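You operate a simulated robot arm through the tools that you are given. There is no shell and no other tool. Be economical: measure what you need, move in short steps, check, and stop when the job is done.

You run a simulated two-armed robot. Do the job below in one go: nothing can be reset, and whatever is moved stays where it is left.

JOB
On the board top, fold the shop cloth in half.

The check looks at the end state, three seconds after you hand in, the way a careful person would. Anything else that was tipped, shoved, dropped, spilled or broken makes it a failure. Flat cloth is picked up by pressing the open fingertips on it (5 to 10 N) and closing them slowly along it; thin cloth reads only 2 to 8 mm in the jaws.

ROBOT AND FRAMES
Two 7-joint arms with two-finger parallel grippers on one trunk, on a base that drives. Base frame: it is fixed to the floor where the robot stands at the start and does not move with it; the origin is under the middle of the robot, x ahead of it, y to its left, z up. Lengths are in m, angles in rad, forces in N, time in s.
The left shoulder is at the start at [0.07, 0.163, 1.045], the right one opposite. Places, roughly: board top [0.6, -0.1, 0.7]. Payload 3.43 kg a hand.
Tool frame (each hand has its own): the origin (TCP) lies between the finger pads and is the grasp point; the fingertips stand 0.034 m ahead of it; z points along the fingers, y is the line along which they close. The gripper opens to 0.128 m. The fingers are 0.024 m wide and 0.012 m thick; the gripper's body (0.048 by 0.13 m) begins 0.096 m behind the TCP.
Orientation is told as [roll, pitch, yaw] about the base's x, y, z axes, in that order, counted from this pose: with the fingers straight down and closing along the base's y, the tool's x points along the base's -x, its y along +y and its z along -z.

CONTROLS
- The arms move only by the tool arm_command. It takes "left_rows", "right_rows" or both (then of equal length, played together; a hand with none holds still); each is a list of rows, each a list of 3 entries, a list of its own where there are three numbers: the turn, a rotation vector about the tool's x, y, z in units of 4 degrees (1.0 is 4 degrees), then the shift along the tool's x, y, z in units of 25 mm (1.0 is 25 mm), then the opening, from 0 (shut) to 1 (fully open). In form: [[[wx, wy, wz], [tx, ty, tz], claw], ...]. A call has 1 to 20 rows; each row shifts and turns the commanded pose from where the row before left it, along the tool's axes as they then stand. A call with a number of a shift or a turn outside -1 to 1 is refused whole. A row lasts 0.2 s, in which the tool goes at most 0.05 m and 0.15 rad; a call with a longer step from one row to the next is refused whole, and so is a gripper value outside its range. A pose out of reach is approached as far as the arm can. The call stops where the force on the tool passes 40 N (or 10 N more than at its start, if that is more) or the arm is blocked; 0.2 s more then pass. The fingers move at their own pace (about 0.153 m/s each) and stop on an object; they squeeze with about 29 N. The grip force told is the motor's: it shows also when the fingers shut on nothing. Time passes only in rows, and 0.2 s behind the last, so rows that do not move let the fingers close. The reply holds the time, the measured pose of the TCP, the force on the tool along the base axes, the opening and the grip force, in the units named above and with some noise.
- Cameras (640 x 400 px; columns grow to the right, rows downward): "scene" is now at [0.1338, -0.0045, 1.2668]; the picture's right is [-0.04, -1.00, 0.00], its down [-0.63, 0.03, -0.77] and it looks along [0.77, -0.03, -0.63] (base axes); focal length 252 px, centre (320, 200). "left" rides on the left gripper at [0.076, 0.011, -0.16] in its tool frame; the picture's right is [-0.15, 0.99, 0.00], its down [-0.88, -0.13, -0.46] and it looks along [-0.45, -0.07, 0.89] (tool axes); focal length 234 px, centre (320, 200). "right" rides on the right gripper at [0.076, -0.011, -0.16] in its tool frame; the picture's right is [0.15, 0.99, 0.00], its down [-0.88, 0.13, -0.46] and it looks along [-0.45, 0.07, 0.89] (tool axes); focal length 234 px, centre (320, 200).
- capture(camera): a new picture of that camera. The clock stands still meanwhile.
- move_column(by): slides the trunk up (or, below 0, down) by that many m; the arms and the scene camera ride with it, the base frame stays. It gives what a move gives, with no picture.
- roll_base(legs): drives the robot by 1 to 6 legs, each [ahead, left, turn to the left] in m, m and rad, along the robot's own axes; the way and the turn of a leg run together, so that a leg with both is an arc; at most 1.5 m and 3.142 rad a leg. The arms and the cameras ride along, it lands a little off, and it stops where it bumps. It gives what a move gives.
- pan_tilt(pan, tilt): turns the head with the scene camera to pan (to the left, within 1.501 rad either way) and tilt (down, from -0.506 to 1.204), counted from straight ahead of the robot. It gives what a move gives.
- pixel_to_xyz(camera, pixels): for up to 12 pixels [column, row] of the newest picture of that camera ("zoom" is the newest enlarged one), the place [x, y, z] in the base frame of the surface seen there, good to about 0.002 m. The clock stands still meanwhile.
- zoom(camera, box): a new picture of the part [left, top, right, bottom] of that camera's present view, enlarged. The clock stands still meanwhile.
- finish_job(): hands the job in; it is judged then, once.

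Work in short steps. Measure before you move; look again where a grasp or a placing could have gone wrong, and mend it. You have 80 turns and 70 pictures in all, those below and enlarged ones among them. Open the grippers and draw the arms clear of the work before you hand the job in, unless the task says otherwise; then end with one line.

The tools are called after ">>>" as name(argument=value, ...) on one line, values as JSON. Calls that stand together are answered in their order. arm_command: Moves the arms, as the interface text tells. Its arguments: {"type":"object","properties":{"left_rows":{"type":"array","items":{"type":"array"}},"right_rows":{"type":"array","items":{"type":"array"}}},"required":[]} The other tools are called the same way: move_column (by) slides the trunk up or down; roll_base (legs) drives the base; pan_tilt (pan, tilt) turns the head that bears the scene camera; capture (camera) takes a picture; pixel_to_xyz (camera, pixels) gives the place of the surface under pixels of a picture; zoom (camera, box) takes an enlarged picture of a part of a camera's view; finish_job () hands the job in.

At the start:

```text
t: 0.0
left_eef_pos: [0.5628, 0.2314, 0.9601]
left_ee_rot: [0.0, 0.0, 0.002]
left_ft_force: [0.5, -0.3, 0.3]
left_width: 0.128
left_grip_force: 0.0
right_eef_pos: [0.539, -0.2669, 0.977]
right_ee_rot: [0.002, 0.0, -0.002]
right_ft_force: [0.1, 0.1, 0.9]
right_width: 0.1281
right_grip_force: 0.0
trunk travel left (down, up): [-0.525, 0.415]
robot x, y, heading: [0.0029, 0.0014, 0.004]
head pan, tilt: [-0.042, 0.688]
```

scene: 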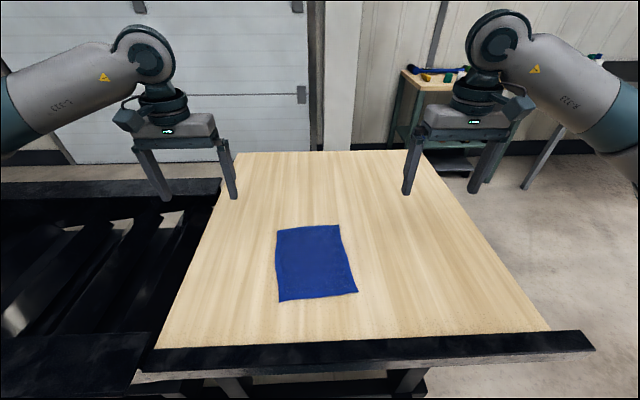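
right: 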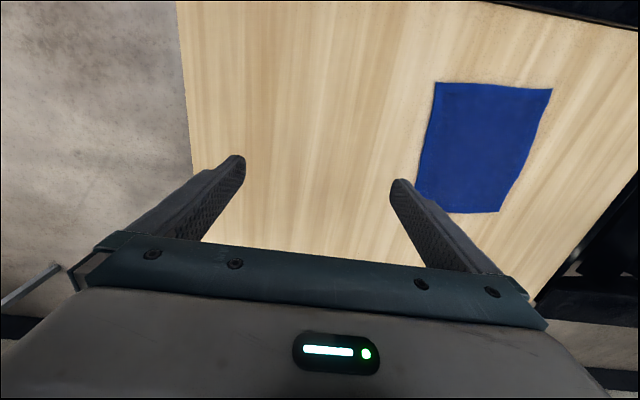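
left: 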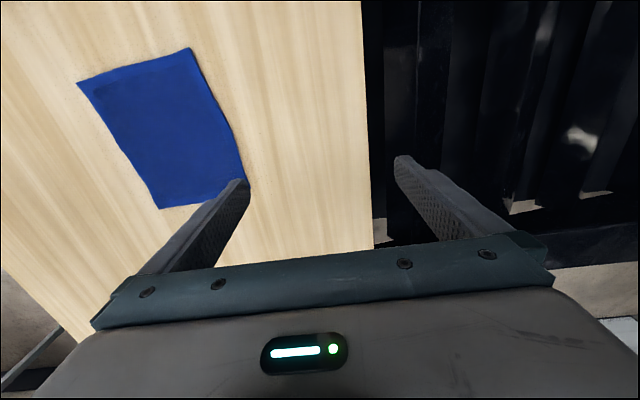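

The cloth is seen in the scene at about (277-357, 225-301). I measure its corners and the edge middles.

>>> pixel_to_xyz(camera="scene", pixels=[[277, 229], [338, 226], [357, 291], [280, 300], [315, 262], [275, 265], [349, 258], [308, 228], [318, 297], [250, 262], [390, 262], [318, 330]])

>>> zoom(camera="scene", box=[240, 205, 400, 305])

```text
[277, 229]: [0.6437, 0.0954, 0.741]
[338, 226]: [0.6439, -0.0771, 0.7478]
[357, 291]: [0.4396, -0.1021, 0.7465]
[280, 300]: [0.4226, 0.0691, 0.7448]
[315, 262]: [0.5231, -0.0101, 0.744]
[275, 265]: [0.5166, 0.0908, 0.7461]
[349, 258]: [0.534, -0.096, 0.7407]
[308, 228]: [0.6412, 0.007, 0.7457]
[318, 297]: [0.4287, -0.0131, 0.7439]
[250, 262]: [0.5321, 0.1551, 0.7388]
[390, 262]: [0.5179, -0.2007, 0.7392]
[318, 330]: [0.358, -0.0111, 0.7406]
```

```text
4.00 times, centred on (320, 255) of scene
```

zoom: 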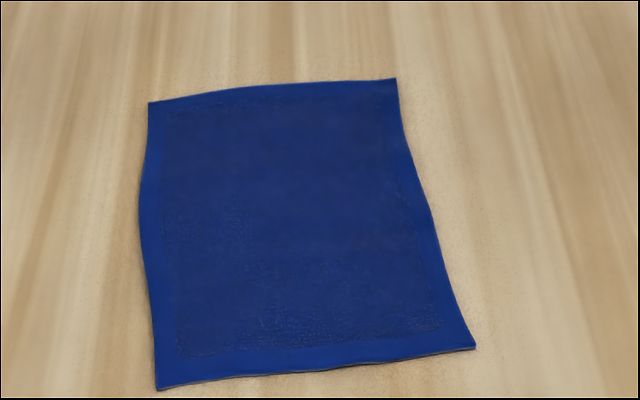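

I measure the corners more exactly in the zoom at (148,103), (397,80), (474,347) and (157,388). At the same time both hands turn so that they close along x, still clear of the board.

>>> pixel_to_xyz(camera="zoom", pixels=[[150, 104], [396, 81], [472, 346], [158, 387], [142, 210], [420, 190], [270, 90], [310, 365]])

>>> arm_command(left_rows=[[[0, 0, 1], [0, 0, 0.2], 0.3], [[0, 0, 1], [0, 0, 0.2], 0.3], [[0, 0, 1], [0, 0, 0.2], 0.3], [[0, 0, 1], [0, 0, 0.2], 0.3], [[0, 0, 1], [0, 0, 0.2], 0.3], [[0, 0, 1], [0, 0, 0.2], 0.3], [[0, 0, 1], [0, 0, 0.2], 0.3], [[0, 0, 1], [0, 0, 0.2], 0.3], [[0, 0, 1], [0, 0, 0.2], 0.3], [[0, 0, 1], [0, 0, 0.2], 0.3], [[0, 0, 1], [0, 0, 0.2], 0.3], [[0, 0, 1], [0, 0, 0.2], 0.3], [[0, 0, 1], [0, 0, 0.2], 0.3], [[0, 0, 1], [0, 0, 0.2], 0.3], [[0, 0, 1], [0, 0, 0.2], 0.3], [[0, 0, 1], [0, 0, 0.2], 0.3], [[0, 0, 1], [0, 0, 0.2], 0.3], [[0, 0, 1], [0, 0, 0.2], 0.3], [[0, 0, 1], [0, 0, 0.2], 0.3], [[0, 0, 1], [0, 0, 0.2], 0.3]], right_rows=[[[0, 0, -1], [0, 0, 0.2], 0.3], [[0, 0, -1], [0, 0, 0.2], 0.3], [[0, 0, -1], [0, 0, 0.2], 0.3], [[0, 0, -1], [0, 0, 0.2], 0.3], [[0, 0, -1], [0, 0, 0.2], 0.3], [[0, 0, -1], [0, 0, 0.2], 0.3], [[0, 0, -1], [0, 0, 0.2], 0.3], [[0, 0, -1], [0, 0, 0.2], 0.3], [[0, 0, -1], [0, 0, 0.2], 0.3], [[0, 0, -1], [0, 0, 0.2], 0.3], [[0, 0, -1], [0, 0, 0.2], 0.3], [[0, 0, -1], [0, 0, 0.2], 0.3], [[0, 0, -1], [0, 0, 0.2], 0.3], [[0, 0, -1], [0, 0, 0.2], 0.3], [[0, 0, -1], [0, 0, 0.2], 0.3], [[0, 0, -1], [0, 0, 0.2], 0.3], [[0, 0, -1], [0, 0, 0.2], 0.3], [[0, 0, -1], [0, 0, 0.2], 0.3], [[0, 0, -1], [0, 0, 0.2], 0.3], [[0, 0, -1], [0, 0, 0.2], 0.3]])

```text
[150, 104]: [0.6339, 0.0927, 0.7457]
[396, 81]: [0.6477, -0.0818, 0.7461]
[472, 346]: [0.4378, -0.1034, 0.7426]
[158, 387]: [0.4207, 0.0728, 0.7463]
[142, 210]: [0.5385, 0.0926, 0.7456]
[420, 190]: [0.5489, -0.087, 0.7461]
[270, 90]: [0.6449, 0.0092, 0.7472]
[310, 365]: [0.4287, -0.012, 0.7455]
```

```text
t: 4.2
left_eef_pos: [0.5627, 0.2314, 0.8901]
left_ee_rot: [0.001, -0.001, -0.975]
left_ft_force: [-0.6, -0.2, -0.1]
left_width: 0.0382
left_grip_force: 0.1
left hand out of reach, approached as far as the arm can: row 15, 16, 17, 18, 19, 20
right_eef_pos: [0.5308, -0.2625, 0.9056]
right_ee_rot: [-0.003, -0.001, 1.041]
right_ft_force: [0.0, -0.6, -0.1]
right_width: 0.0383
right_grip_force: 0.1
right hand out of reach, approached as far as the arm can: row 15, 16, 17, 18, 19, 20
trunk travel left (down, up): [-0.525, 0.415]
robot x, y, heading: [0.0008, 0.0021, 0.006]
head pan, tilt: [-0.042, 0.688]
```

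Both wrists stopped near 57 degrees, which still suits a diagonal corner pinch. I turn each hand back by one row to learn where the commanded pose stands.

>>> arm_command(left_rows=[[[0, 0, -1], [0, 0, 0], 0.3]], right_rows=[[[0, 0, 1], [0, 0, 0], 0.3]])

```text
t: 4.6
left_eef_pos: [0.5625, 0.2309, 0.8903]
left_ee_rot: [0.0, 0.0, -0.907]
left_ft_force: [0.1, -0.1, 0.5]
left_width: 0.0387
left_grip_force: 0.2
right_eef_pos: [0.5292, -0.2621, 0.9059]
right_ee_rot: [-0.001, -0.001, 0.973]
right_ft_force: [-0.1, 0.9, -0.4]
right_width: 0.0381
right_grip_force: 0.1
trunk travel left (down, up): [-0.525, 0.415]
robot x, y, heading: [0.0015, 0.0016, 0.003]
head pan, tilt: [-0.042, 0.688]
```

The commanded pose follows the measured one. Now I bring the hands over the far corners: left pinch point (0.611, 0.075), right (0.623, -0.0645), tips about 4 cm above the board.

>>> arm_command(left_rows=[[[0, 0, 0], [-0.611, -0.231, 0.3], 0.25], [[0, 0, 0], [-0.611, -0.231, 0.3], 0.25], [[0, 0, 0], [-0.611, -0.231, 0.3], 0.25], [[0, 0, 0], [-0.611, -0.231, 0.3], 0.25], [[0, 0, 0], [-0.611, -0.231, 0.3], 0.25], [[0, 0, 0], [-0.611, -0.231, 0.3], 0.25], [[0, 0, 0], [-0.611, -0.231, 0.3], 0.25], [[0, 0, 0], [-0.611, -0.231, 0.3], 0.25], [[0, 0, 0], [-0.611, -0.231, 0.3], 0.25], [[0, 0, 0], [-0.611, -0.231, 0.3], 0.25]], right_rows=[[[0, 0, 0], [-0.865, 0.135, 0.364], 0.25], [[0, 0, 0], [-0.865, 0.135, 0.364], 0.25], [[0, 0, 0], [-0.865, 0.135, 0.364], 0.25], [[0, 0, 0], [-0.865, 0.135, 0.364], 0.25], [[0, 0, 0], [-0.865, 0.135, 0.364], 0.25], [[0, 0, 0], [-0.865, 0.135, 0.364], 0.25], [[0, 0, 0], [-0.865, 0.135, 0.364], 0.25], [[0, 0, 0], [-0.865, 0.135, 0.364], 0.25], [[0, 0, 0], [-0.865, 0.135, 0.364], 0.25], [[0, 0, 0], [-0.865, 0.135, 0.364], 0.25]])

>>> capture(camera="scene")

```text
t: 6.8
left_eef_pos: [0.6113, 0.0757, 0.8139]
left_ee_rot: [-0.002, 0.001, -0.904]
left_ft_force: [0.2, -0.1, 0.4]
left_width: 0.032
left_grip_force: 0.1
right_eef_pos: [0.6238, -0.0649, 0.8141]
right_ee_rot: [-0.001, 0.002, 0.974]
right_ft_force: [0.7, 0.2, 0.0]
right_width: 0.0322
right_grip_force: 0.2
trunk travel left (down, up): [-0.525, 0.415]
robot x, y, heading: [-0.0024, -0.0019, -0.001]
head pan, tilt: [-0.042, 0.688]
```

```text
65 pictures are left
```

scene: 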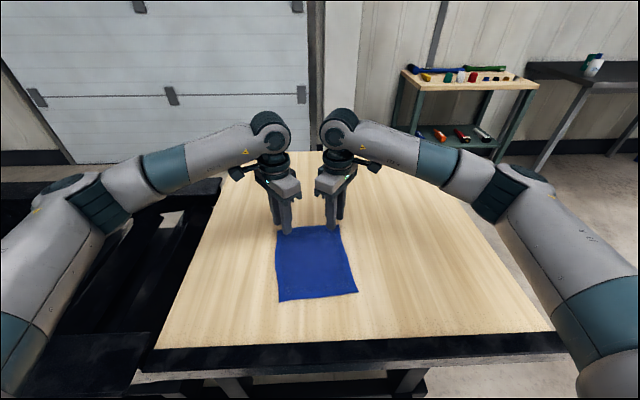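

The hands stand over the far corners without clashing (tips near (287,230) and (328,225)). I lower them to just above contact.

>>> arm_command(left_rows=[[[0, 0, 0], [0, 0, 0.3], 0.25], [[0, 0, 0], [0, 0, 0.3], 0.25], [[0, 0, 0], [0, 0, 0.3], 0.25], [[0, 0, 0], [0, 0, 0.3], 0.25]], right_rows=[[[0, 0, 0], [0, 0, 0.3], 0.25], [[0, 0, 0], [0, 0, 0.3], 0.25], [[0, 0, 0], [0, 0, 0.3], 0.25], [[0, 0, 0], [0, 0, 0.3], 0.25]])

>>> capture(camera="left")

>>> capture(camera="right")

```text
t: 7.8
left_eef_pos: [0.6111, 0.0757, 0.7852]
left_ee_rot: [-0.002, 0.001, -0.905]
left_ft_force: [0.3, -0.4, 1.3]
left_width: 0.032
left_grip_force: 0.1
right_eef_pos: [0.6243, -0.0657, 0.7852]
right_ee_rot: [0.001, 0.0, 0.971]
right_ft_force: [-0.1, -0.4, 1.3]
right_width: 0.0318
right_grip_force: 0.0
trunk travel left (down, up): [-0.525, 0.415]
robot x, y, heading: [0.0008, 0.0053, -0.003]
head pan, tilt: [-0.042, 0.688]
```

```text
64 pictures are left
```

left: 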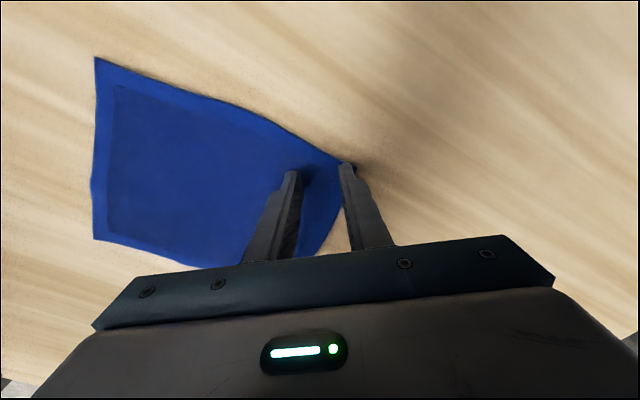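

```text
63 pictures are left
```

right: 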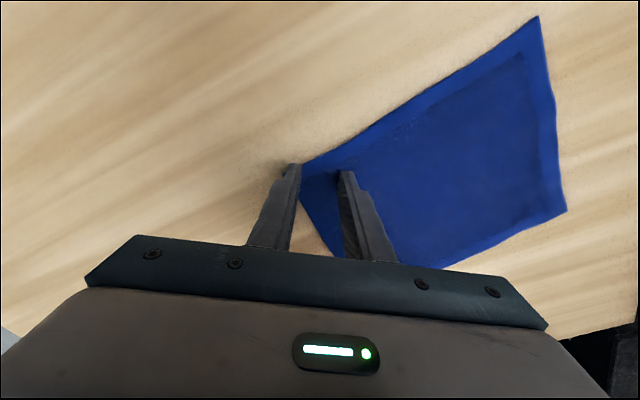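

Both outer fingers sit on the very corner tips. I shift each about 7 mm inwards and lower until light contact.

>>> arm_command(left_rows=[[[0, 0, 0], [0, -0.3, 0], 0.25], [[0, 0, 0], [0, 0, 0.1], 0.25], [[0, 0, 0], [0, 0, 0.1], 0.25], [[0, 0, 0], [0, 0, 0], 0.25]], right_rows=[[[0, 0, 0], [0, 0.3, 0], 0.25], [[0, 0, 0], [0, 0, 0.1], 0.25], [[0, 0, 0], [0, 0, 0.1], 0.25], [[0, 0, 0], [0, 0, 0], 0.25]])

```text
t: 8.8
left_eef_pos: [0.6064, 0.0714, 0.7805]
left_ee_rot: [0.0, -0.001, -0.905]
left_ft_force: [-1.0, 0.2, 0.2]
left_width: 0.0318
left_grip_force: 0.1
right_eef_pos: [0.6178, -0.0619, 0.78]
right_ee_rot: [-0.002, -0.001, 0.971]
right_ft_force: [0.5, -1.0, 0.7]
right_width: 0.0321
right_grip_force: 0.1
trunk travel left (down, up): [-0.525, 0.415]
robot x, y, heading: [-0.0005, 0.0029, 0.001]
head pan, tilt: [-0.042, 0.688]
```

There is no contact yet at TCP z 0.780. I go on in steps of about 1.5 mm.

>>> arm_command(left_rows=[[[0, 0, 0], [0, 0, 0.06], 0.25], [[0, 0, 0], [0, 0, 0.06], 0.25], [[0, 0, 0], [0, 0, 0], 0.25]], right_rows=[[[0, 0, 0], [0, 0, 0.06], 0.25], [[0, 0, 0], [0, 0, 0.06], 0.25], [[0, 0, 0], [0, 0, 0], 0.25]])

```text
t: 9.6
left_eef_pos: [0.6057, 0.0707, 0.777]
left_ee_rot: [-0.001, 0.001, -0.907]
left_ft_force: [1.0, 0.8, 3.5]
left_width: 0.0319
left_grip_force: 0.0
right_eef_pos: [0.6161, -0.0607, 0.7774]
right_ee_rot: [-0.003, -0.002, 0.971]
right_ft_force: [1.5, -0.1, 5.9]
right_width: 0.0318
right_grip_force: 0.1
trunk travel left (down, up): [-0.525, 0.415]
robot x, y, heading: [-0.0024, -0.0034, -0.0]
head pan, tilt: [-0.042, 0.688]
```

There is light contact (3.5 N left, 5.9 N right). I press slightly more and close slowly.

>>> arm_command(left_rows=[[[0, 0, 0], [0, 0, 0.06], 0.25], [[0, 0, 0], [0, 0, 0], 0.22], [[0, 0, 0], [0, 0, 0], 0.19], [[0, 0, 0], [0, 0, 0], 0.16], [[0, 0, 0], [0, 0, 0], 0.13], [[0, 0, 0], [0, 0, 0], 0.1], [[0, 0, 0], [0, 0, 0], 0.07], [[0, 0, 0], [0, 0, 0], 0.04], [[0, 0, 0], [0, 0, 0], 0.01], [[0, 0, 0], [0, 0, 0], 0], [[0, 0, 0], [0, 0, 0], 0], [[0, 0, 0], [0, 0, 0], 0]], right_rows=[[[0, 0, 0], [0, 0, 0.03], 0.25], [[0, 0, 0], [0, 0, 0], 0.22], [[0, 0, 0], [0, 0, 0], 0.19], [[0, 0, 0], [0, 0, 0], 0.16], [[0, 0, 0], [0, 0, 0], 0.13], [[0, 0, 0], [0, 0, 0], 0.1], [[0, 0, 0], [0, 0, 0], 0.07], [[0, 0, 0], [0, 0, 0], 0.04], [[0, 0, 0], [0, 0, 0], 0.01], [[0, 0, 0], [0, 0, 0], 0], [[0, 0, 0], [0, 0, 0], 0], [[0, 0, 0], [0, 0, 0], 0]])

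>>> capture(camera="left")

>>> capture(camera="right")

```text
t: 12.2
left_eef_pos: [0.6059, 0.071, 0.7775]
left_ee_rot: [0.001, -0.002, -0.908]
left_ft_force: [0.3, -6.1, 8.3]
left_width: 0.0037
left_grip_force: 29.0
right_eef_pos: [0.6161, -0.0605, 0.7774]
right_ee_rot: [0.0, -0.001, 0.973]
right_ft_force: [-0.5, 5.9, 12.6]
right_width: 0.0043
right_grip_force: 29.1
trunk travel left (down, up): [-0.525, 0.415]
robot x, y, heading: [0.0027, 0.0009, -0.001]
head pan, tilt: [-0.042, 0.688]
```

```text
62 pictures are left
```

left: 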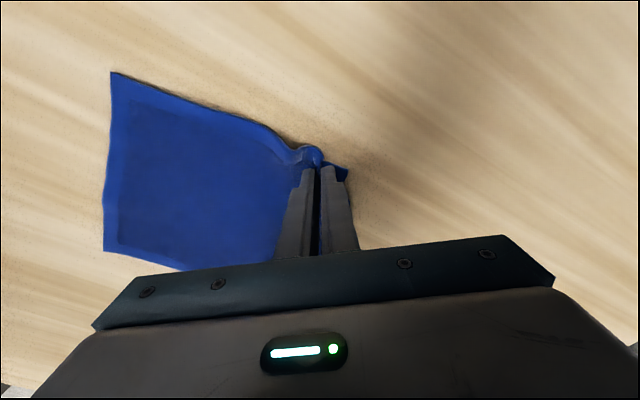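

```text
61 pictures are left
```

right: 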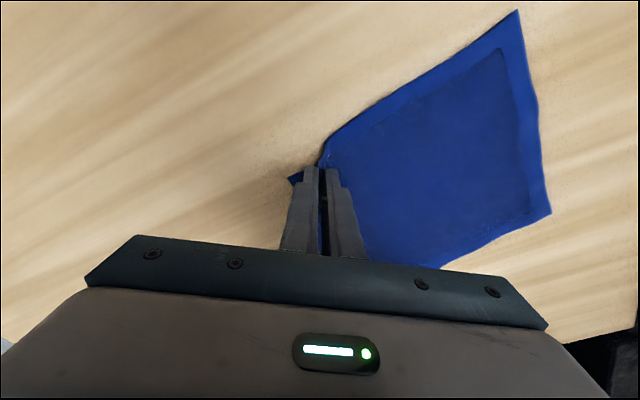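

Both corners are held (3.7 and 4.3 mm in the jaws). I lift along the start of the fold arc and look.

>>> arm_command(left_rows=[[[0, 0, 0], [0.086, -0.136, -0.4], 0], [[0, 0, 0], [0.086, -0.136, -0.4], 0], [[0, 0, 0], [0.086, -0.136, -0.4], 0], [[0, 0, 0], [0.086, -0.136, -0.4], 0], [[0, 0, 0], [0.086, -0.136, -0.4], 0]], right_rows=[[[0, 0, 0], [0.103, 0.123, -0.4], 0], [[0, 0, 0], [0.103, 0.123, -0.4], 0], [[0, 0, 0], [0.103, 0.123, -0.4], 0], [[0, 0, 0], [0.103, 0.123, -0.4], 0], [[0, 0, 0], [0.103, 0.123, -0.4], 0]])

>>> zoom(camera="scene", box=[216, 180, 416, 305])

```text
t: 13.4
left_eef_pos: [0.5861, 0.0699, 0.8252]
left_ee_rot: [-0.001, 0.001, -0.905]
left_ft_force: [0.3, -4.2, 0.7]
left_width: 0.0035
left_grip_force: 29.2
right_eef_pos: [0.5976, -0.0624, 0.827]
right_ee_rot: [-0.003, 0.003, 0.974]
right_ft_force: [-0.8, 4.3, 0.3]
right_width: 0.0042
right_grip_force: 29.3
trunk travel left (down, up): [-0.525, 0.415]
robot x, y, heading: [-0.0007, 0.0012, 0.005]
head pan, tilt: [-0.042, 0.688]
```

```text
3.20 times, centred on (316, 242) of scene
```

zoom: 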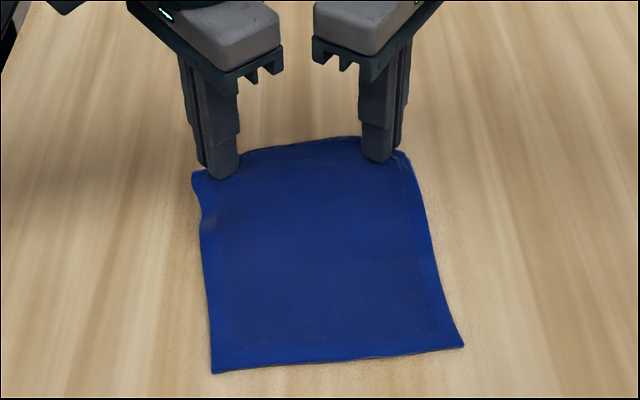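

Both corners are lifted cleanly. I measure the near corners, now at (213,372) and (463,346) of the zoom.

>>> pixel_to_xyz(camera="zoom", pixels=[[215, 370], [461, 345], [340, 358], [204, 270], [434, 260], [320, 250], [320, 200]])

```text
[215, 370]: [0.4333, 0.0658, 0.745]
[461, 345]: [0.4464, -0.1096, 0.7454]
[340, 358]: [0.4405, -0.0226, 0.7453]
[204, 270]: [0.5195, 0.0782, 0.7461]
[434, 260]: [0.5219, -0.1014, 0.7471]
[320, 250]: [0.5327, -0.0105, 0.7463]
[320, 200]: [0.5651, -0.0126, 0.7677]
```

Near corners now lie at (0.433, 0.066) and (0.4465, -0.110). I carry the held corners over the arc towards pinch points (0.462, 0.047) and (0.4715, -0.083), stopping with the tips about 2.5 cm above.

>>> arm_command(left_rows=[[[0, 0, 0], [0.195, -0.372, -0.4], 0], [[0, 0, 0], [0.195, -0.372, -0.4], 0], [[0, 0, 0], [0.195, -0.372, -0.4], 0], [[0, 0, 0], [0.195, -0.372, -0.4], 0], [[0, 0, 0], [0.195, -0.372, 0], 0], [[0, 0, 0], [0.195, -0.372, 0], 0], [[0, 0, 0], [0.195, -0.372, 0], 0], [[0, 0, 0], [0.195, -0.372, 0.4], 0], [[0, 0, 0], [0.195, -0.372, 0.5], 0], [[0, 0, 0], [0.195, -0.372, 0.5], 0], [[0, 0, 0], [0.195, -0.372, 0.5], 0], [[0, 0, 0], [0.195, -0.372, 0.5], 0]], right_rows=[[[0, 0, 0], [0.293, 0.309, -0.4], 0], [[0, 0, 0], [0.293, 0.309, -0.4], 0], [[0, 0, 0], [0.293, 0.309, -0.4], 0], [[0, 0, 0], [0.293, 0.309, -0.4], 0], [[0, 0, 0], [0.293, 0.309, 0], 0], [[0, 0, 0], [0.293, 0.309, 0], 0], [[0, 0, 0], [0.293, 0.309, 0], 0], [[0, 0, 0], [0.293, 0.309, 0.4], 0], [[0, 0, 0], [0.293, 0.309, 0.5], 0], [[0, 0, 0], [0.293, 0.309, 0.5], 0], [[0, 0, 0], [0.293, 0.309, 0.5], 0], [[0, 0, 0], [0.293, 0.309, 0.5], 0]])

>>> zoom(camera="scene", box=[216, 200, 416, 325])

```text
t: 16.0
left_eef_pos: [0.4622, 0.0445, 0.8063]
left_ee_rot: [0.0, 0.002, -0.907]
left_ft_force: [-0.3, -1.8, 1.3]
left_width: 0.0035
left_grip_force: 28.7
right_eef_pos: [0.4715, -0.0837, 0.8055]
right_ee_rot: [-0.001, 0.001, 0.975]
right_ft_force: [0.2, 0.9, -0.6]
right_width: 0.0044
right_grip_force: 29.0
trunk travel left (down, up): [-0.525, 0.415]
robot x, y, heading: [-0.0012, 0.0005, 0.003]
head pan, tilt: [-0.042, 0.688]
```

```text
3.20 times, centred on (316, 262) of scene
```

zoom: 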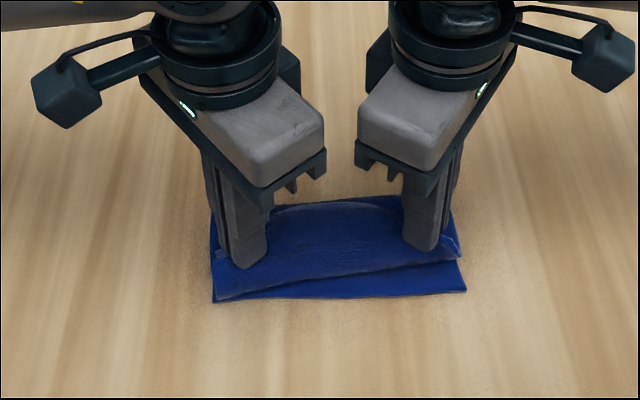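

The fold is forming. I measure the upper layer's edge, (222,300) and (455,258), against the lower corners.

>>> pixel_to_xyz(camera="zoom", pixels=[[216, 300], [464, 290], [222, 296], [216, 255], [458, 248], [455, 262], [340, 277], [340, 296]])

>>> capture(camera="left")

>>> capture(camera="right")

```text
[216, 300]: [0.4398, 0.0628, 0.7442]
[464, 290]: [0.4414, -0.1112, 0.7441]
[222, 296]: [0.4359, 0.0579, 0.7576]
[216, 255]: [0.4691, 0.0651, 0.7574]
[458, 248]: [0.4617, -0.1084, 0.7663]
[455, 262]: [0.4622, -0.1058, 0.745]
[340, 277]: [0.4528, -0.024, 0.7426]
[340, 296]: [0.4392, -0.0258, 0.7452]
```

```text
58 pictures are left
```

left: 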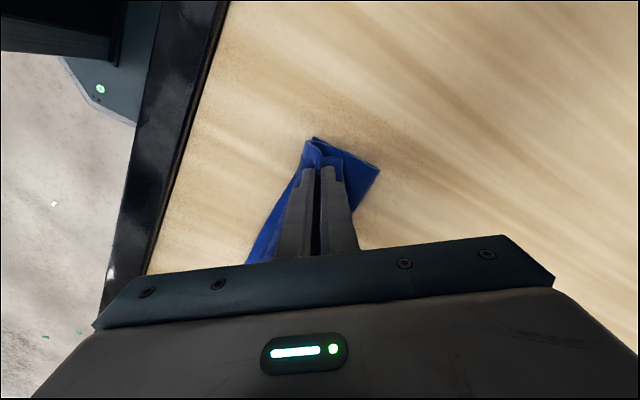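

```text
57 pictures are left
```

right: 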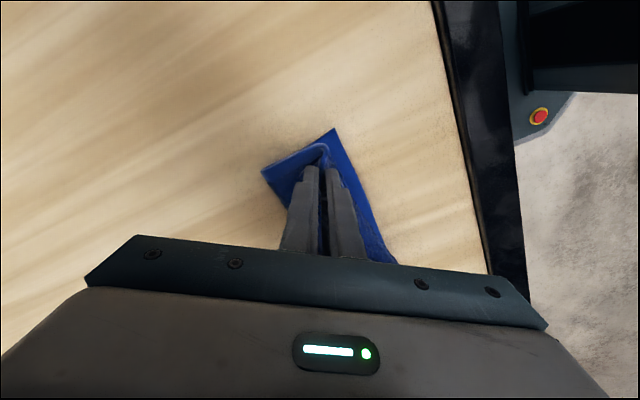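

The left upper corner nearly meets the lower one, but the right edge falls about 15 mm short. I correct this while lowering: right hand 13 mm nearer, left hand 4 mm, both down 22 mm.

>>> arm_command(left_rows=[[[0, 0, 0], [0.02, -0.025, 0.176], 0], [[0, 0, 0], [0.02, -0.025, 0.176], 0], [[0, 0, 0], [0.02, -0.025, 0.176], 0], [[0, 0, 0], [0.02, -0.025, 0.176], 0], [[0, 0, 0], [0.02, -0.025, 0.176], 0], [[0, 0, 0], [0, 0, 0], 0]], right_rows=[[[0, 0, 0], [0.078, 0.072, 0.176], 0], [[0, 0, 0], [0.078, 0.072, 0.176], 0], [[0, 0, 0], [0.078, 0.072, 0.176], 0], [[0, 0, 0], [0.078, 0.072, 0.176], 0], [[0, 0, 0], [0.078, 0.072, 0.176], 0], [[0, 0, 0], [0, 0, 0], 0]])

>>> zoom(camera="scene", box=[216, 200, 416, 325])

```text
t: 17.4
left_eef_pos: [0.4576, 0.0459, 0.7841]
left_ee_rot: [0.0, -0.003, -0.906]
left_ft_force: [2.5, -4.2, 7.3]
left_width: 0.0031
left_grip_force: 28.6
right_eef_pos: [0.4591, -0.085, 0.7846]
right_ee_rot: [-0.003, 0.001, 0.974]
right_ft_force: [1.9, 4.4, 5.4]
right_width: 0.0044
right_grip_force: 29.1
trunk travel left (down, up): [-0.525, 0.415]
robot x, y, heading: [0.0026, 0.0023, 0.001]
head pan, tilt: [-0.042, 0.688]
```

```text
3.20 times, centred on (316, 262) of scene
```

zoom: 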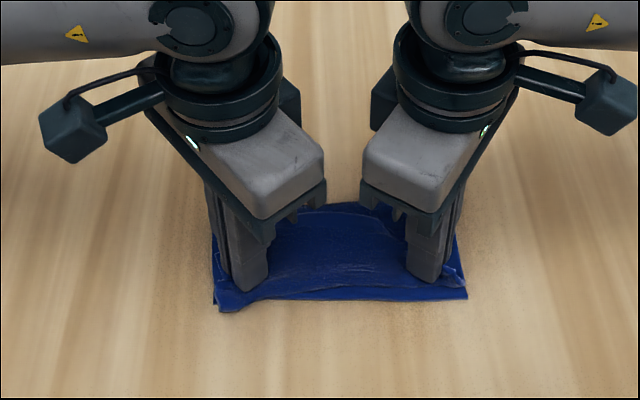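

The pinches touch down (5 to 7 N); the left corner juts slightly past the lower one at (225,308). I pull the left back about 8 mm, then open both slowly so the bunches spread.

>>> arm_command(left_rows=[[[0, 0, 0], [0, 0, -0.2], 0], [[0, 0, 0], [-0.2, 0.25, 0], 0], [[0, 0, 0], [0, 0, 0.12], 0], [[0, 0, 0], [0, 0, 0], 0.03], [[0, 0, 0], [0, 0, 0], 0.06], [[0, 0, 0], [0, 0, 0], 0.09], [[0, 0, 0], [0, 0, 0], 0.12], [[0, 0, 0], [0, 0, 0], 0.15], [[0, 0, 0], [0, 0, 0], 0.18], [[0, 0, 0], [0, 0, 0], 0.18]], right_rows=[[[0, 0, 0], [0, 0, 0], 0], [[0, 0, 0], [0, 0, 0], 0], [[0, 0, 0], [0, 0, -0.06], 0], [[0, 0, 0], [0, 0, 0], 0.03], [[0, 0, 0], [0, 0, 0], 0.06], [[0, 0, 0], [0, 0, 0], 0.09], [[0, 0, 0], [0, 0, 0], 0.12], [[0, 0, 0], [0, 0, 0], 0.15], [[0, 0, 0], [0, 0, 0], 0.18], [[0, 0, 0], [0, 0, 0], 0.18]])

>>> arm_command(left_rows=[[[0, 0, 0], [0, 0, -0.2], 0.18], [[0, 0, 0], [0, 0, -0.4], 0.18], [[0, 0, 0], [0, 0, -0.6], 0.18], [[0, 0, 0], [0, 0, -0.8], 0.18]], right_rows=[[[0, 0, 0], [0, 0, -0.2], 0.18], [[0, 0, 0], [0, 0, -0.4], 0.18], [[0, 0, 0], [0, 0, -0.6], 0.18], [[0, 0, 0], [0, 0, -0.8], 0.18]])

>>> zoom(camera="scene", box=[216, 200, 416, 325])

```text
t: 19.6
left_eef_pos: [0.4665, 0.0459, 0.7851]
left_ee_rot: [-0.001, -0.001, -0.905]
left_ft_force: [-0.4, 0.7, 3.2]
left_width: 0.0216
left_grip_force: 0.0
right_eef_pos: [0.46, -0.0857, 0.7849]
right_ee_rot: [-0.002, -0.001, 0.973]
right_ft_force: [-0.7, 0.7, 2.5]
right_width: 0.0221
right_grip_force: 0.1
trunk travel left (down, up): [-0.525, 0.415]
robot x, y, heading: [0.0014, -0.0006, 0.004]
head pan, tilt: [-0.042, 0.688]
```

```text
t: 20.6
left_eef_pos: [0.4674, 0.045, 0.8364]
left_ee_rot: [-0.002, -0.001, -0.905]
left_ft_force: [0.2, 0.1, 0.3]
left_width: 0.023
left_grip_force: 0.1
right_eef_pos: [0.4596, -0.0864, 0.835]
right_ee_rot: [-0.002, 0.001, 0.975]
right_ft_force: [-0.2, -0.4, 0.4]
right_width: 0.023
right_grip_force: 0.0
trunk travel left (down, up): [-0.525, 0.415]
robot x, y, heading: [-0.0013, 0.0027, 0.007]
head pan, tilt: [-0.042, 0.688]
```

```text
3.20 times, centred on (316, 262) of scene
```

zoom: 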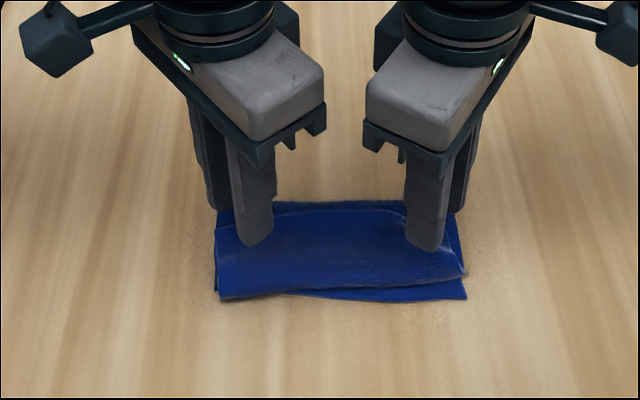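

Both hands released and the cloth stays folded. I raise the hands and draw them outwards for a full view.

>>> arm_command(left_rows=[[[0, 0, 0], [0, 0, -0.8], 0.18], [[0, 0, 0], [0, 0, -0.8], 0.18], [[0, 0, 0], [0, 0, -0.8], 0.18], [[0, 0, 0], [0.5, 0.6, 0], 0.18], [[0, 0, 0], [0.5, 0.6, 0], 0.18], [[0, 0, 0], [0.5, 0.6, 0], 0.18], [[0, 0, 0], [0.5, 0.6, 0], 0.18], [[0, 0, 0], [0.5, 0.6, 0], 0.18], [[0, 0, 0], [0.5, 0.6, 0], 0.18], [[0, 0, 0], [0.5, 0.6, 0], 0.18]], right_rows=[[[0, 0, 0], [0, 0, -0.8], 0.18], [[0, 0, 0], [0, 0, -0.8], 0.18], [[0, 0, 0], [0, 0, -0.8], 0.18], [[0, 0, 0], [0.5, -0.6, 0], 0.18], [[0, 0, 0], [0.5, -0.6, 0], 0.18], [[0, 0, 0], [0.5, -0.6, 0], 0.18], [[0, 0, 0], [0.5, -0.6, 0], 0.18], [[0, 0, 0], [0.5, -0.6, 0], 0.18], [[0, 0, 0], [0.5, -0.6, 0], 0.18], [[0, 0, 0], [0.5, -0.6, 0], 0.18]])

>>> zoom(camera="scene", box=[256, 230, 384, 310])

```text
t: 22.8
left_eef_pos: [0.4937, 0.1808, 0.8974]
left_ee_rot: [0.001, 0.0, -0.907]
left_ft_force: [0.0, -0.3, 0.2]
left_width: 0.0228
left_grip_force: 0.0
right_eef_pos: [0.4965, -0.2163, 0.8957]
right_ee_rot: [-0.003, -0.002, 0.973]
right_ft_force: [0.1, 0.6, -0.1]
right_width: 0.023
right_grip_force: 0.1
trunk travel left (down, up): [-0.525, 0.415]
robot x, y, heading: [-0.0017, 0.0009, 0.0]
head pan, tilt: [-0.042, 0.688]
```

```text
5.00 times, centred on (320, 270) of scene
```

zoom: 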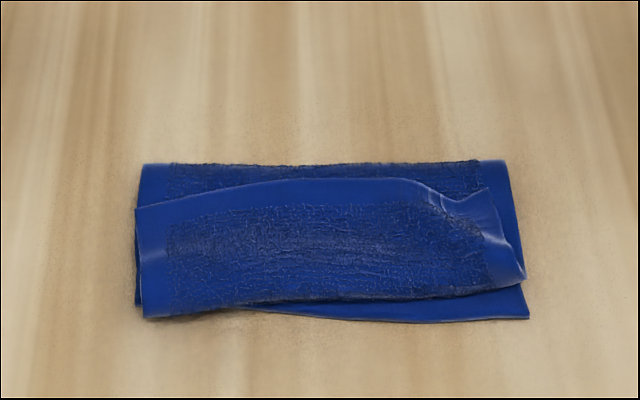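

The picture is odd: the upper layer's hem lies at the far side (row 180-205), as if the edge flipped back. I measure heights and places.

>>> pixel_to_xyz(camera="zoom", pixels=[[320, 164], [160, 166], [495, 164], [320, 182], [150, 205], [320, 240], [320, 290], [150, 312], [380, 312], [520, 276], [525, 315], [490, 195]])

>>> capture(camera="left")

>>> capture(camera="right")

```text
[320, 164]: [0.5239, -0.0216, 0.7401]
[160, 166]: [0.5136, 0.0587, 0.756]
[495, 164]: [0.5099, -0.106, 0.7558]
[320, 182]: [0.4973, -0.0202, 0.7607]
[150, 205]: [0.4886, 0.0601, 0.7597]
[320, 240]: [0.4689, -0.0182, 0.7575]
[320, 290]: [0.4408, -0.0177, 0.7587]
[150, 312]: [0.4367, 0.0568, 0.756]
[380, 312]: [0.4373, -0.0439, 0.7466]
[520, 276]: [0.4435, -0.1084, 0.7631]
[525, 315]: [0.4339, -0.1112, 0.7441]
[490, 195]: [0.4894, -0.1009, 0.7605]
```

```text
53 pictures are left
```

left: 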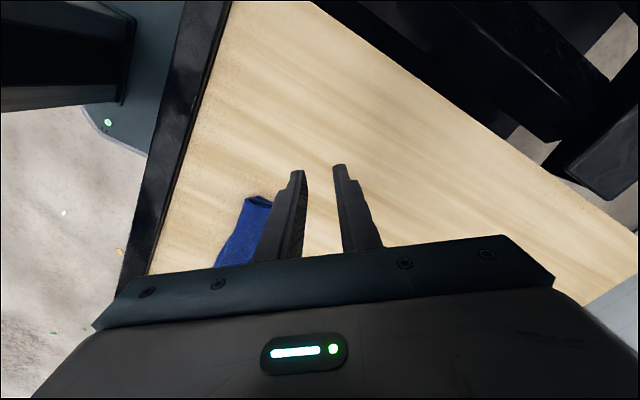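

```text
52 pictures are left
```

right: 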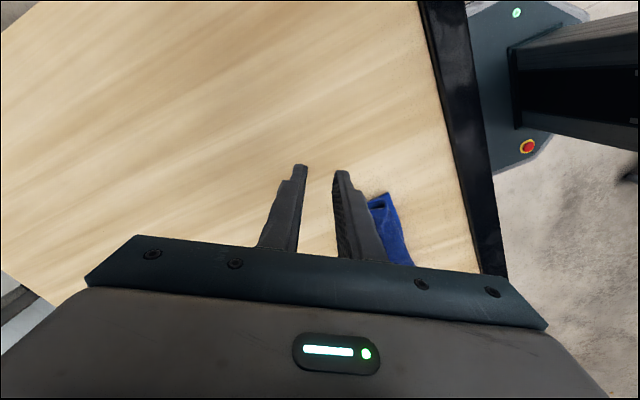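

The measurements show a Z: lower layer x 0.435→0.513, back to 0.437, then a roughly 5 cm flap forward to 0.49. The pinch flipped the edge back. I mend it by pinching the flap's corners close to the hem, at (0.472, 0.048) and (0.472, -0.090), to unroll and re-lay it. First I hover there.

>>> arm_command(left_rows=[[[0, 0, 0], [-0.608, -0.659, 0.516], 0.16], [[0, 0, 0], [-0.608, -0.659, 0.516], 0.16], [[0, 0, 0], [-0.608, -0.659, 0.516], 0.16], [[0, 0, 0], [-0.608, -0.659, 0.516], 0.16], [[0, 0, 0], [-0.608, -0.659, 0.516], 0.16], [[0, 0, 0], [-0.608, -0.659, 0.516], 0.16]], right_rows=[[[0, 0, 0], [-0.605, 0.609, 0.505], 0.16], [[0, 0, 0], [-0.605, 0.609, 0.505], 0.16], [[0, 0, 0], [-0.605, 0.609, 0.505], 0.16], [[0, 0, 0], [-0.605, 0.609, 0.505], 0.16], [[0, 0, 0], [-0.605, 0.609, 0.505], 0.16], [[0, 0, 0], [-0.605, 0.609, 0.505], 0.16]])

>>> zoom(camera="left", box=[200, 80, 440, 230])

>>> zoom(camera="right", box=[200, 80, 440, 230])

```text
t: 24.2
left_eef_pos: [0.4722, 0.0481, 0.8174]
left_ee_rot: [-0.001, 0.001, -0.906]
left_ft_force: [0.5, 0.1, 0.6]
left_width: 0.0205
left_grip_force: 0.0
right_eef_pos: [0.4719, -0.0915, 0.8176]
right_ee_rot: [-0.003, 0.0, 0.973]
right_ft_force: [-0.5, -0.4, -0.4]
right_width: 0.0205
right_grip_force: 0.1
trunk travel left (down, up): [-0.525, 0.415]
robot x, y, heading: [0.0017, -0.0006, -0.0]
head pan, tilt: [-0.042, 0.688]
```

```text
2.67 times, centred on (320, 155) of left
```

zoom: 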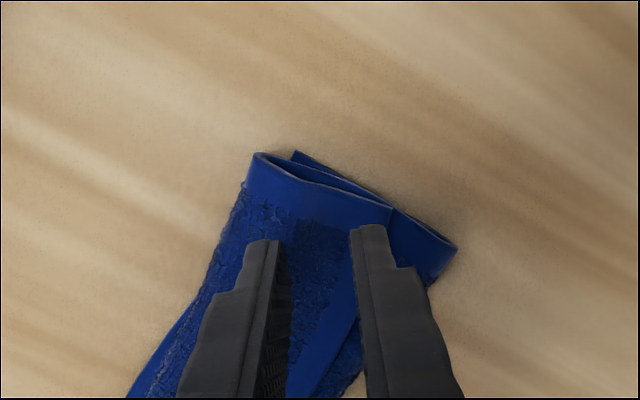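

```text
2.67 times, centred on (320, 155) of right
```

zoom: 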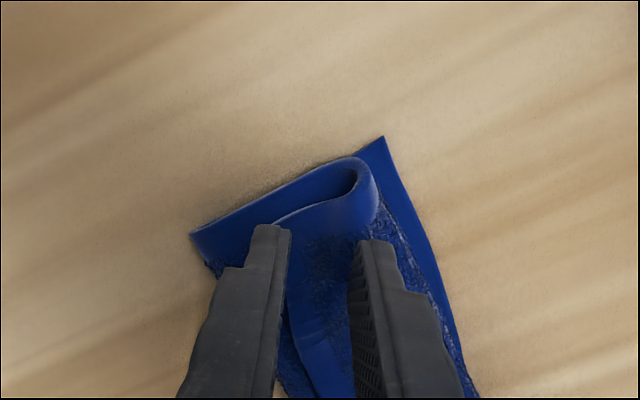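

The hand views show the Z clearly, with the outer fingertips about over the flap corners. I lower to contact.

>>> arm_command(left_rows=[[[0, 0, 0], [0, 0, 0.3], 0.16], [[0, 0, 0], [0, 0, 0.3], 0.16], [[0, 0, 0], [0, 0, 0.3], 0.16], [[0, 0, 0], [0, 0, 0.1], 0.16], [[0, 0, 0], [0, 0, 0], 0.16]], right_rows=[[[0, 0, 0], [0, 0, 0.3], 0.16], [[0, 0, 0], [0, 0, 0.3], 0.16], [[0, 0, 0], [0, 0, 0.3], 0.16], [[0, 0, 0], [0, 0, 0.1], 0.16], [[0, 0, 0], [0, 0, 0], 0.16]])

>>> zoom(camera="left", box=[200, 80, 440, 230])

>>> zoom(camera="right", box=[200, 80, 440, 230])

```text
t: 25.4
left_eef_pos: [0.4714, 0.0474, 0.7937]
left_ee_rot: [-0.001, 0.0, -0.907]
left_ft_force: [0.6, -0.1, 0.5]
left_width: 0.0206
left_grip_force: 0.2
right_eef_pos: [0.4715, -0.0917, 0.7938]
right_ee_rot: [0.001, 0.001, 0.974]
right_ft_force: [-0.7, 0.8, 0.6]
right_width: 0.0205
right_grip_force: 0.0
trunk travel left (down, up): [-0.525, 0.415]
robot x, y, heading: [0.0007, 0.0011, -0.003]
head pan, tilt: [-0.042, 0.688]
```

```text
2.67 times, centred on (320, 155) of left
```

zoom: 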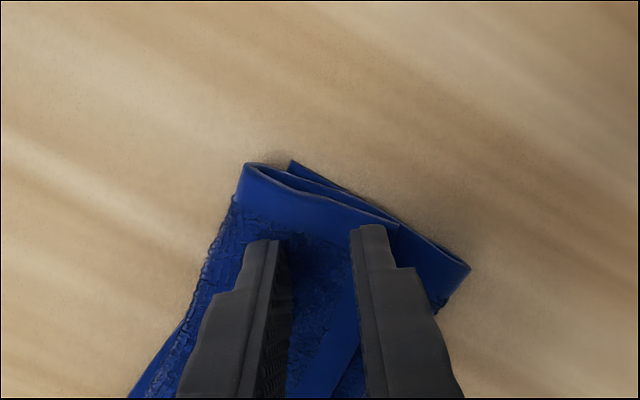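

```text
2.67 times, centred on (320, 155) of right
```

zoom: 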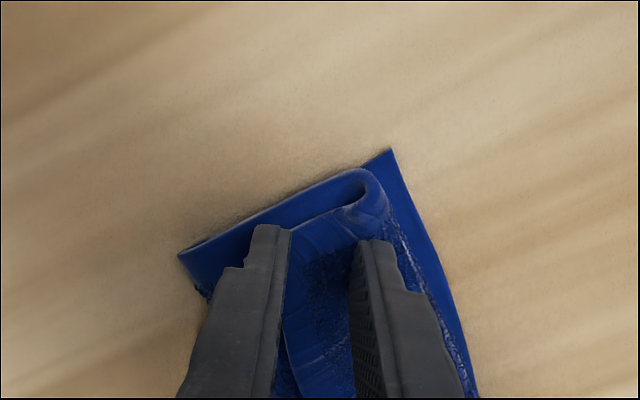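

The left is well placed. On the right the outer finger lies off the flap (hem at column ~288), so I shift the right hand about 9 mm along the closing axis and 8 mm inwards, then look again.

>>> arm_command(right_rows=[[[0, 0, 0], [-0.3, 0.36, 0], 0.16], [[0, 0, 0], [0, 0, 0], 0.16]])

>>> zoom(camera="right", box=[200, 80, 440, 230])

```text
t: 26.0
left_eef_pos: [0.4716, 0.0479, 0.7924]
left_ee_rot: [-0.001, -0.001, -0.906]
left_ft_force: [-0.1, 0.4, -0.3]
left_width: 0.0207
left_grip_force: 0.0
right_eef_pos: [0.4688, -0.08, 0.7942]
right_ee_rot: [-0.001, 0.0, 0.972]
right_ft_force: [-1.0, -0.3, 0.4]
right_width: 0.0202
right_grip_force: 0.1
trunk travel left (down, up): [-0.525, 0.415]
robot x, y, heading: [-0.0011, 0.0008, -0.003]
head pan, tilt: [-0.042, 0.688]
```

```text
2.67 times, centred on (320, 155) of right
```

zoom: 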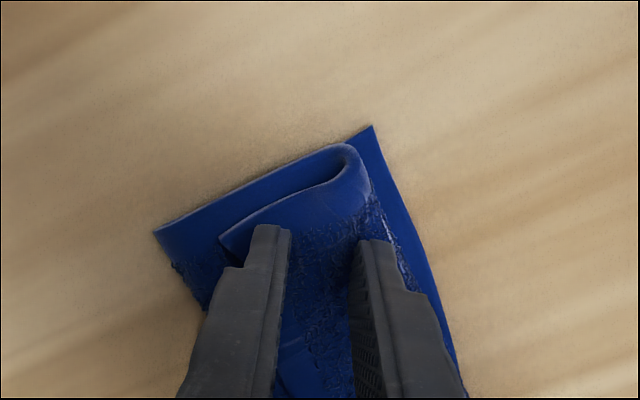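

Now the right flap corner (220,238) is just outside the outer finger. I press down in small steps.

>>> arm_command(left_rows=[[[0, 0, 0], [0, 0, 0.1], 0.16], [[0, 0, 0], [0, 0, 0.1], 0.16], [[0, 0, 0], [0, 0, 0], 0.16]], right_rows=[[[0, 0, 0], [0, -0.12, 0.1], 0.16], [[0, 0, 0], [0, 0, 0.1], 0.16], [[0, 0, 0], [0, 0, 0], 0.16]])

```text
t: 26.8
left_eef_pos: [0.4722, 0.0475, 0.7884]
left_ee_rot: [-0.001, -0.001, -0.906]
left_ft_force: [-0.4, -1.0, 0.3]
left_width: 0.0203
left_grip_force: 0.1
right_eef_pos: [0.4717, -0.0816, 0.7888]
right_ee_rot: [0.0, 0.0, 0.973]
right_ft_force: [-0.1, -0.7, 0.5]
right_width: 0.0203
right_grip_force: 0.1
trunk travel left (down, up): [-0.525, 0.415]
robot x, y, heading: [0.0022, 0.003, 0.002]
head pan, tilt: [-0.042, 0.688]
```

No force yet; I go further down in 2 mm steps.

>>> arm_command(left_rows=[[[0, 0, 0], [0, 0, 0.08], 0.16], [[0, 0, 0], [0, 0, 0.08], 0.16], [[0, 0, 0], [0, 0, 0], 0.16]], right_rows=[[[0, 0, 0], [0, 0, 0.08], 0.16], [[0, 0, 0], [0, 0, 0.08], 0.16], [[0, 0, 0], [0, 0, 0], 0.16]])

```text
t: 27.6
left_eef_pos: [0.4727, 0.0471, 0.785]
left_ee_rot: [0.002, 0.0, -0.905]
left_ft_force: [0.0, 0.5, 4.2]
left_width: 0.0204
left_grip_force: 0.0
right_eef_pos: [0.4708, -0.0801, 0.7864]
right_ee_rot: [-0.004, 0.0, 0.974]
right_ft_force: [0.0, -0.1, 4.1]
right_width: 0.0204
right_grip_force: 0.1
trunk travel left (down, up): [-0.525, 0.415]
robot x, y, heading: [-0.0009, 0.0011, 0.0]
head pan, tilt: [-0.042, 0.688]
```

Contact is about 4 N on each hand. I press a little more and close slowly.

>>> arm_command(left_rows=[[[0, 0, 0], [0, 0, 0.06], 0.16], [[0, 0, 0], [0, 0, 0], 0.13], [[0, 0, 0], [0, 0, 0], 0.1], [[0, 0, 0], [0, 0, 0], 0.08], [[0, 0, 0], [0, 0, 0], 0.06], [[0, 0, 0], [0, 0, 0], 0.04], [[0, 0, 0], [0, 0, 0], 0.02], [[0, 0, 0], [0, 0, 0], 0], [[0, 0, 0], [0, 0, 0], 0], [[0, 0, 0], [0, 0, 0], 0]], right_rows=[[[0, 0, 0], [0, 0, 0.06], 0.16], [[0, 0, 0], [0, 0, 0], 0.13], [[0, 0, 0], [0, 0, 0], 0.1], [[0, 0, 0], [0, 0, 0], 0.08], [[0, 0, 0], [0, 0, 0], 0.06], [[0, 0, 0], [0, 0, 0], 0.04], [[0, 0, 0], [0, 0, 0], 0.02], [[0, 0, 0], [0, 0, 0], 0], [[0, 0, 0], [0, 0, 0], 0], [[0, 0, 0], [0, 0, 0], 0]])

>>> zoom(camera="left", box=[200, 80, 440, 230])

>>> zoom(camera="right", box=[200, 80, 440, 230])

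```text
t: 29.8
left_eef_pos: [0.4727, 0.0476, 0.783]
left_ee_rot: [0.001, 0.001, -0.906]
left_ft_force: [-0.4, -3.9, 8.4]
left_width: 0.0036
left_grip_force: 29.1
right_eef_pos: [0.4715, -0.0815, 0.7836]
right_ee_rot: [-0.002, 0.001, 0.972]
right_ft_force: [-0.2, 3.5, 5.0]
right_width: 0.0039
right_grip_force: 29.3
trunk travel left (down, up): [-0.525, 0.415]
robot x, y, heading: [-0.0006, -0.0017, 0.003]
head pan, tilt: [-0.042, 0.688]
```

```text
2.67 times, centred on (320, 155) of left
```

zoom: 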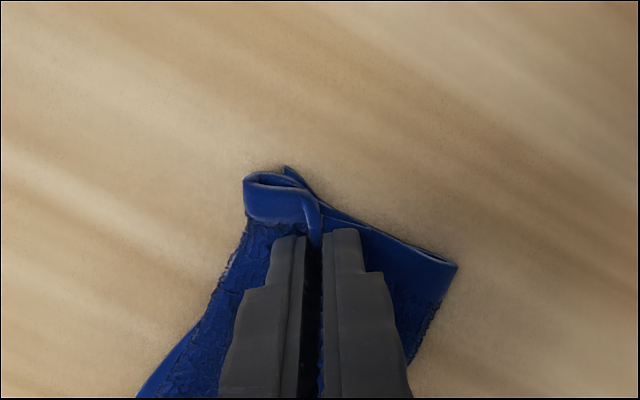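

```text
2.67 times, centred on (320, 155) of right
```

zoom: 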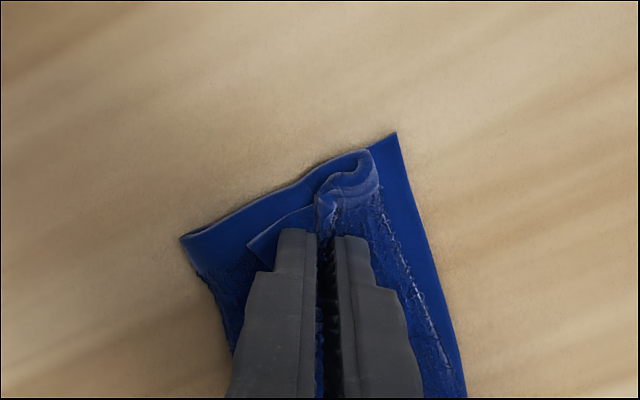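

Both flap corners are held (3.6 and 3.9 mm). I lift and carry them forward to unroll the Z, then look.

>>> arm_command(left_rows=[[[0, 0, 0], [0, 0, -0.6], 0], [[0, 0, 0], [0, 0, -0.7], 0], [[0, 0, 0], [0, 0, -0.8], 0], [[0, 0, 0], [0, 0, -0.6], 0], [[0, 0, 0], [-0.41, 0.62, 0], 0], [[0, 0, 0], [-0.41, 0.62, 0], 0], [[0, 0, 0], [-0.41, 0.62, 0], 0], [[0, 0, 0], [-0.41, 0.62, 0], 0]], right_rows=[[[0, 0, 0], [0, 0, -0.6], 0], [[0, 0, 0], [0, 0, -0.7], 0], [[0, 0, 0], [0, 0, -0.8], 0], [[0, 0, 0], [0, 0, -0.6], 0], [[0, 0, 0], [-0.47, -0.58, 0], 0], [[0, 0, 0], [-0.47, -0.58, 0], 0], [[0, 0, 0], [-0.47, -0.58, 0], 0], [[0, 0, 0], [-0.47, -0.58, 0], 0]])

>>> zoom(camera="scene", box=[216, 190, 416, 315])

```text
t: 31.6
left_eef_pos: [0.5469, 0.0538, 0.8497]
left_ee_rot: [-0.001, 0.001, -0.906]
left_ft_force: [-0.3, -1.6, -0.6]
left_width: 0.0033
left_grip_force: 29.1
right_eef_pos: [0.5455, -0.0748, 0.8523]
right_ee_rot: [-0.002, 0.001, 0.973]
right_ft_force: [-0.2, 1.9, -0.6]
right_width: 0.0041
right_grip_force: 29.0
trunk travel left (down, up): [-0.525, 0.415]
robot x, y, heading: [0.0013, 0.0012, -0.001]
head pan, tilt: [-0.042, 0.688]
```

```text
3.20 times, centred on (316, 252) of scene
```

zoom: 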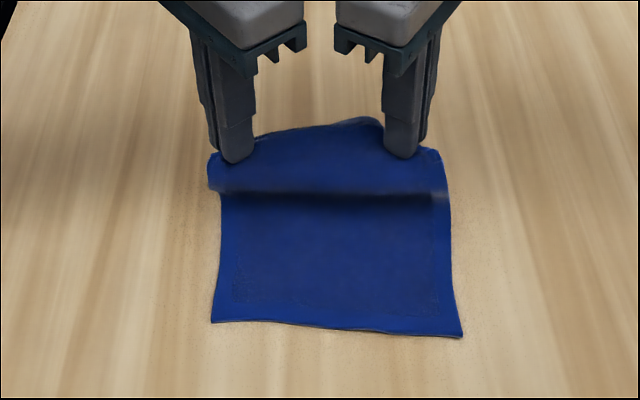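

The Z is unrolled and both corners are held. I measure the near edge at (212,321) and (462,336), and look at how the flaps hang in the hand views.

>>> pixel_to_xyz(camera="zoom", pixels=[[215, 319], [459, 334], [340, 328], [340, 197], [340, 150], [222, 195], [445, 200]])

>>> zoom(camera="left", box=[200, 80, 440, 230])

>>> zoom(camera="right", box=[200, 80, 440, 230])

```text
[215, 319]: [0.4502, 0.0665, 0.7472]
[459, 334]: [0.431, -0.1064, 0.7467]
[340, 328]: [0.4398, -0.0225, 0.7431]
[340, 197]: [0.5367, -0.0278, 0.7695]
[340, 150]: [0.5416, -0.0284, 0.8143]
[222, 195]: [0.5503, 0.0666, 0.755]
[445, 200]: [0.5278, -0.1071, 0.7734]
```

```text
2.67 times, centred on (320, 155) of left
```

zoom: 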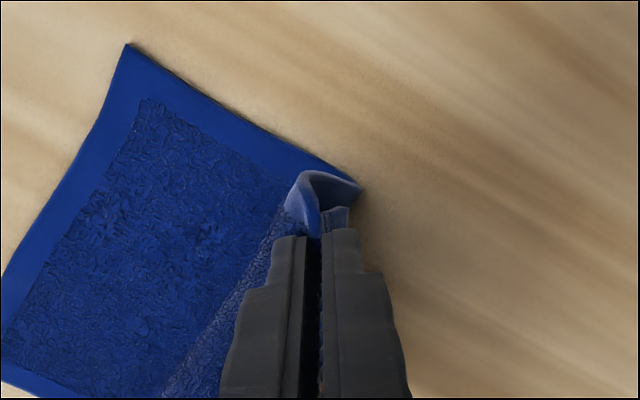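

```text
2.67 times, centred on (320, 155) of right
```

zoom: 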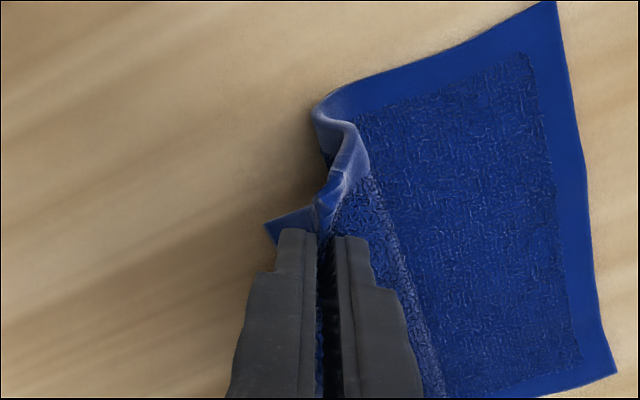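

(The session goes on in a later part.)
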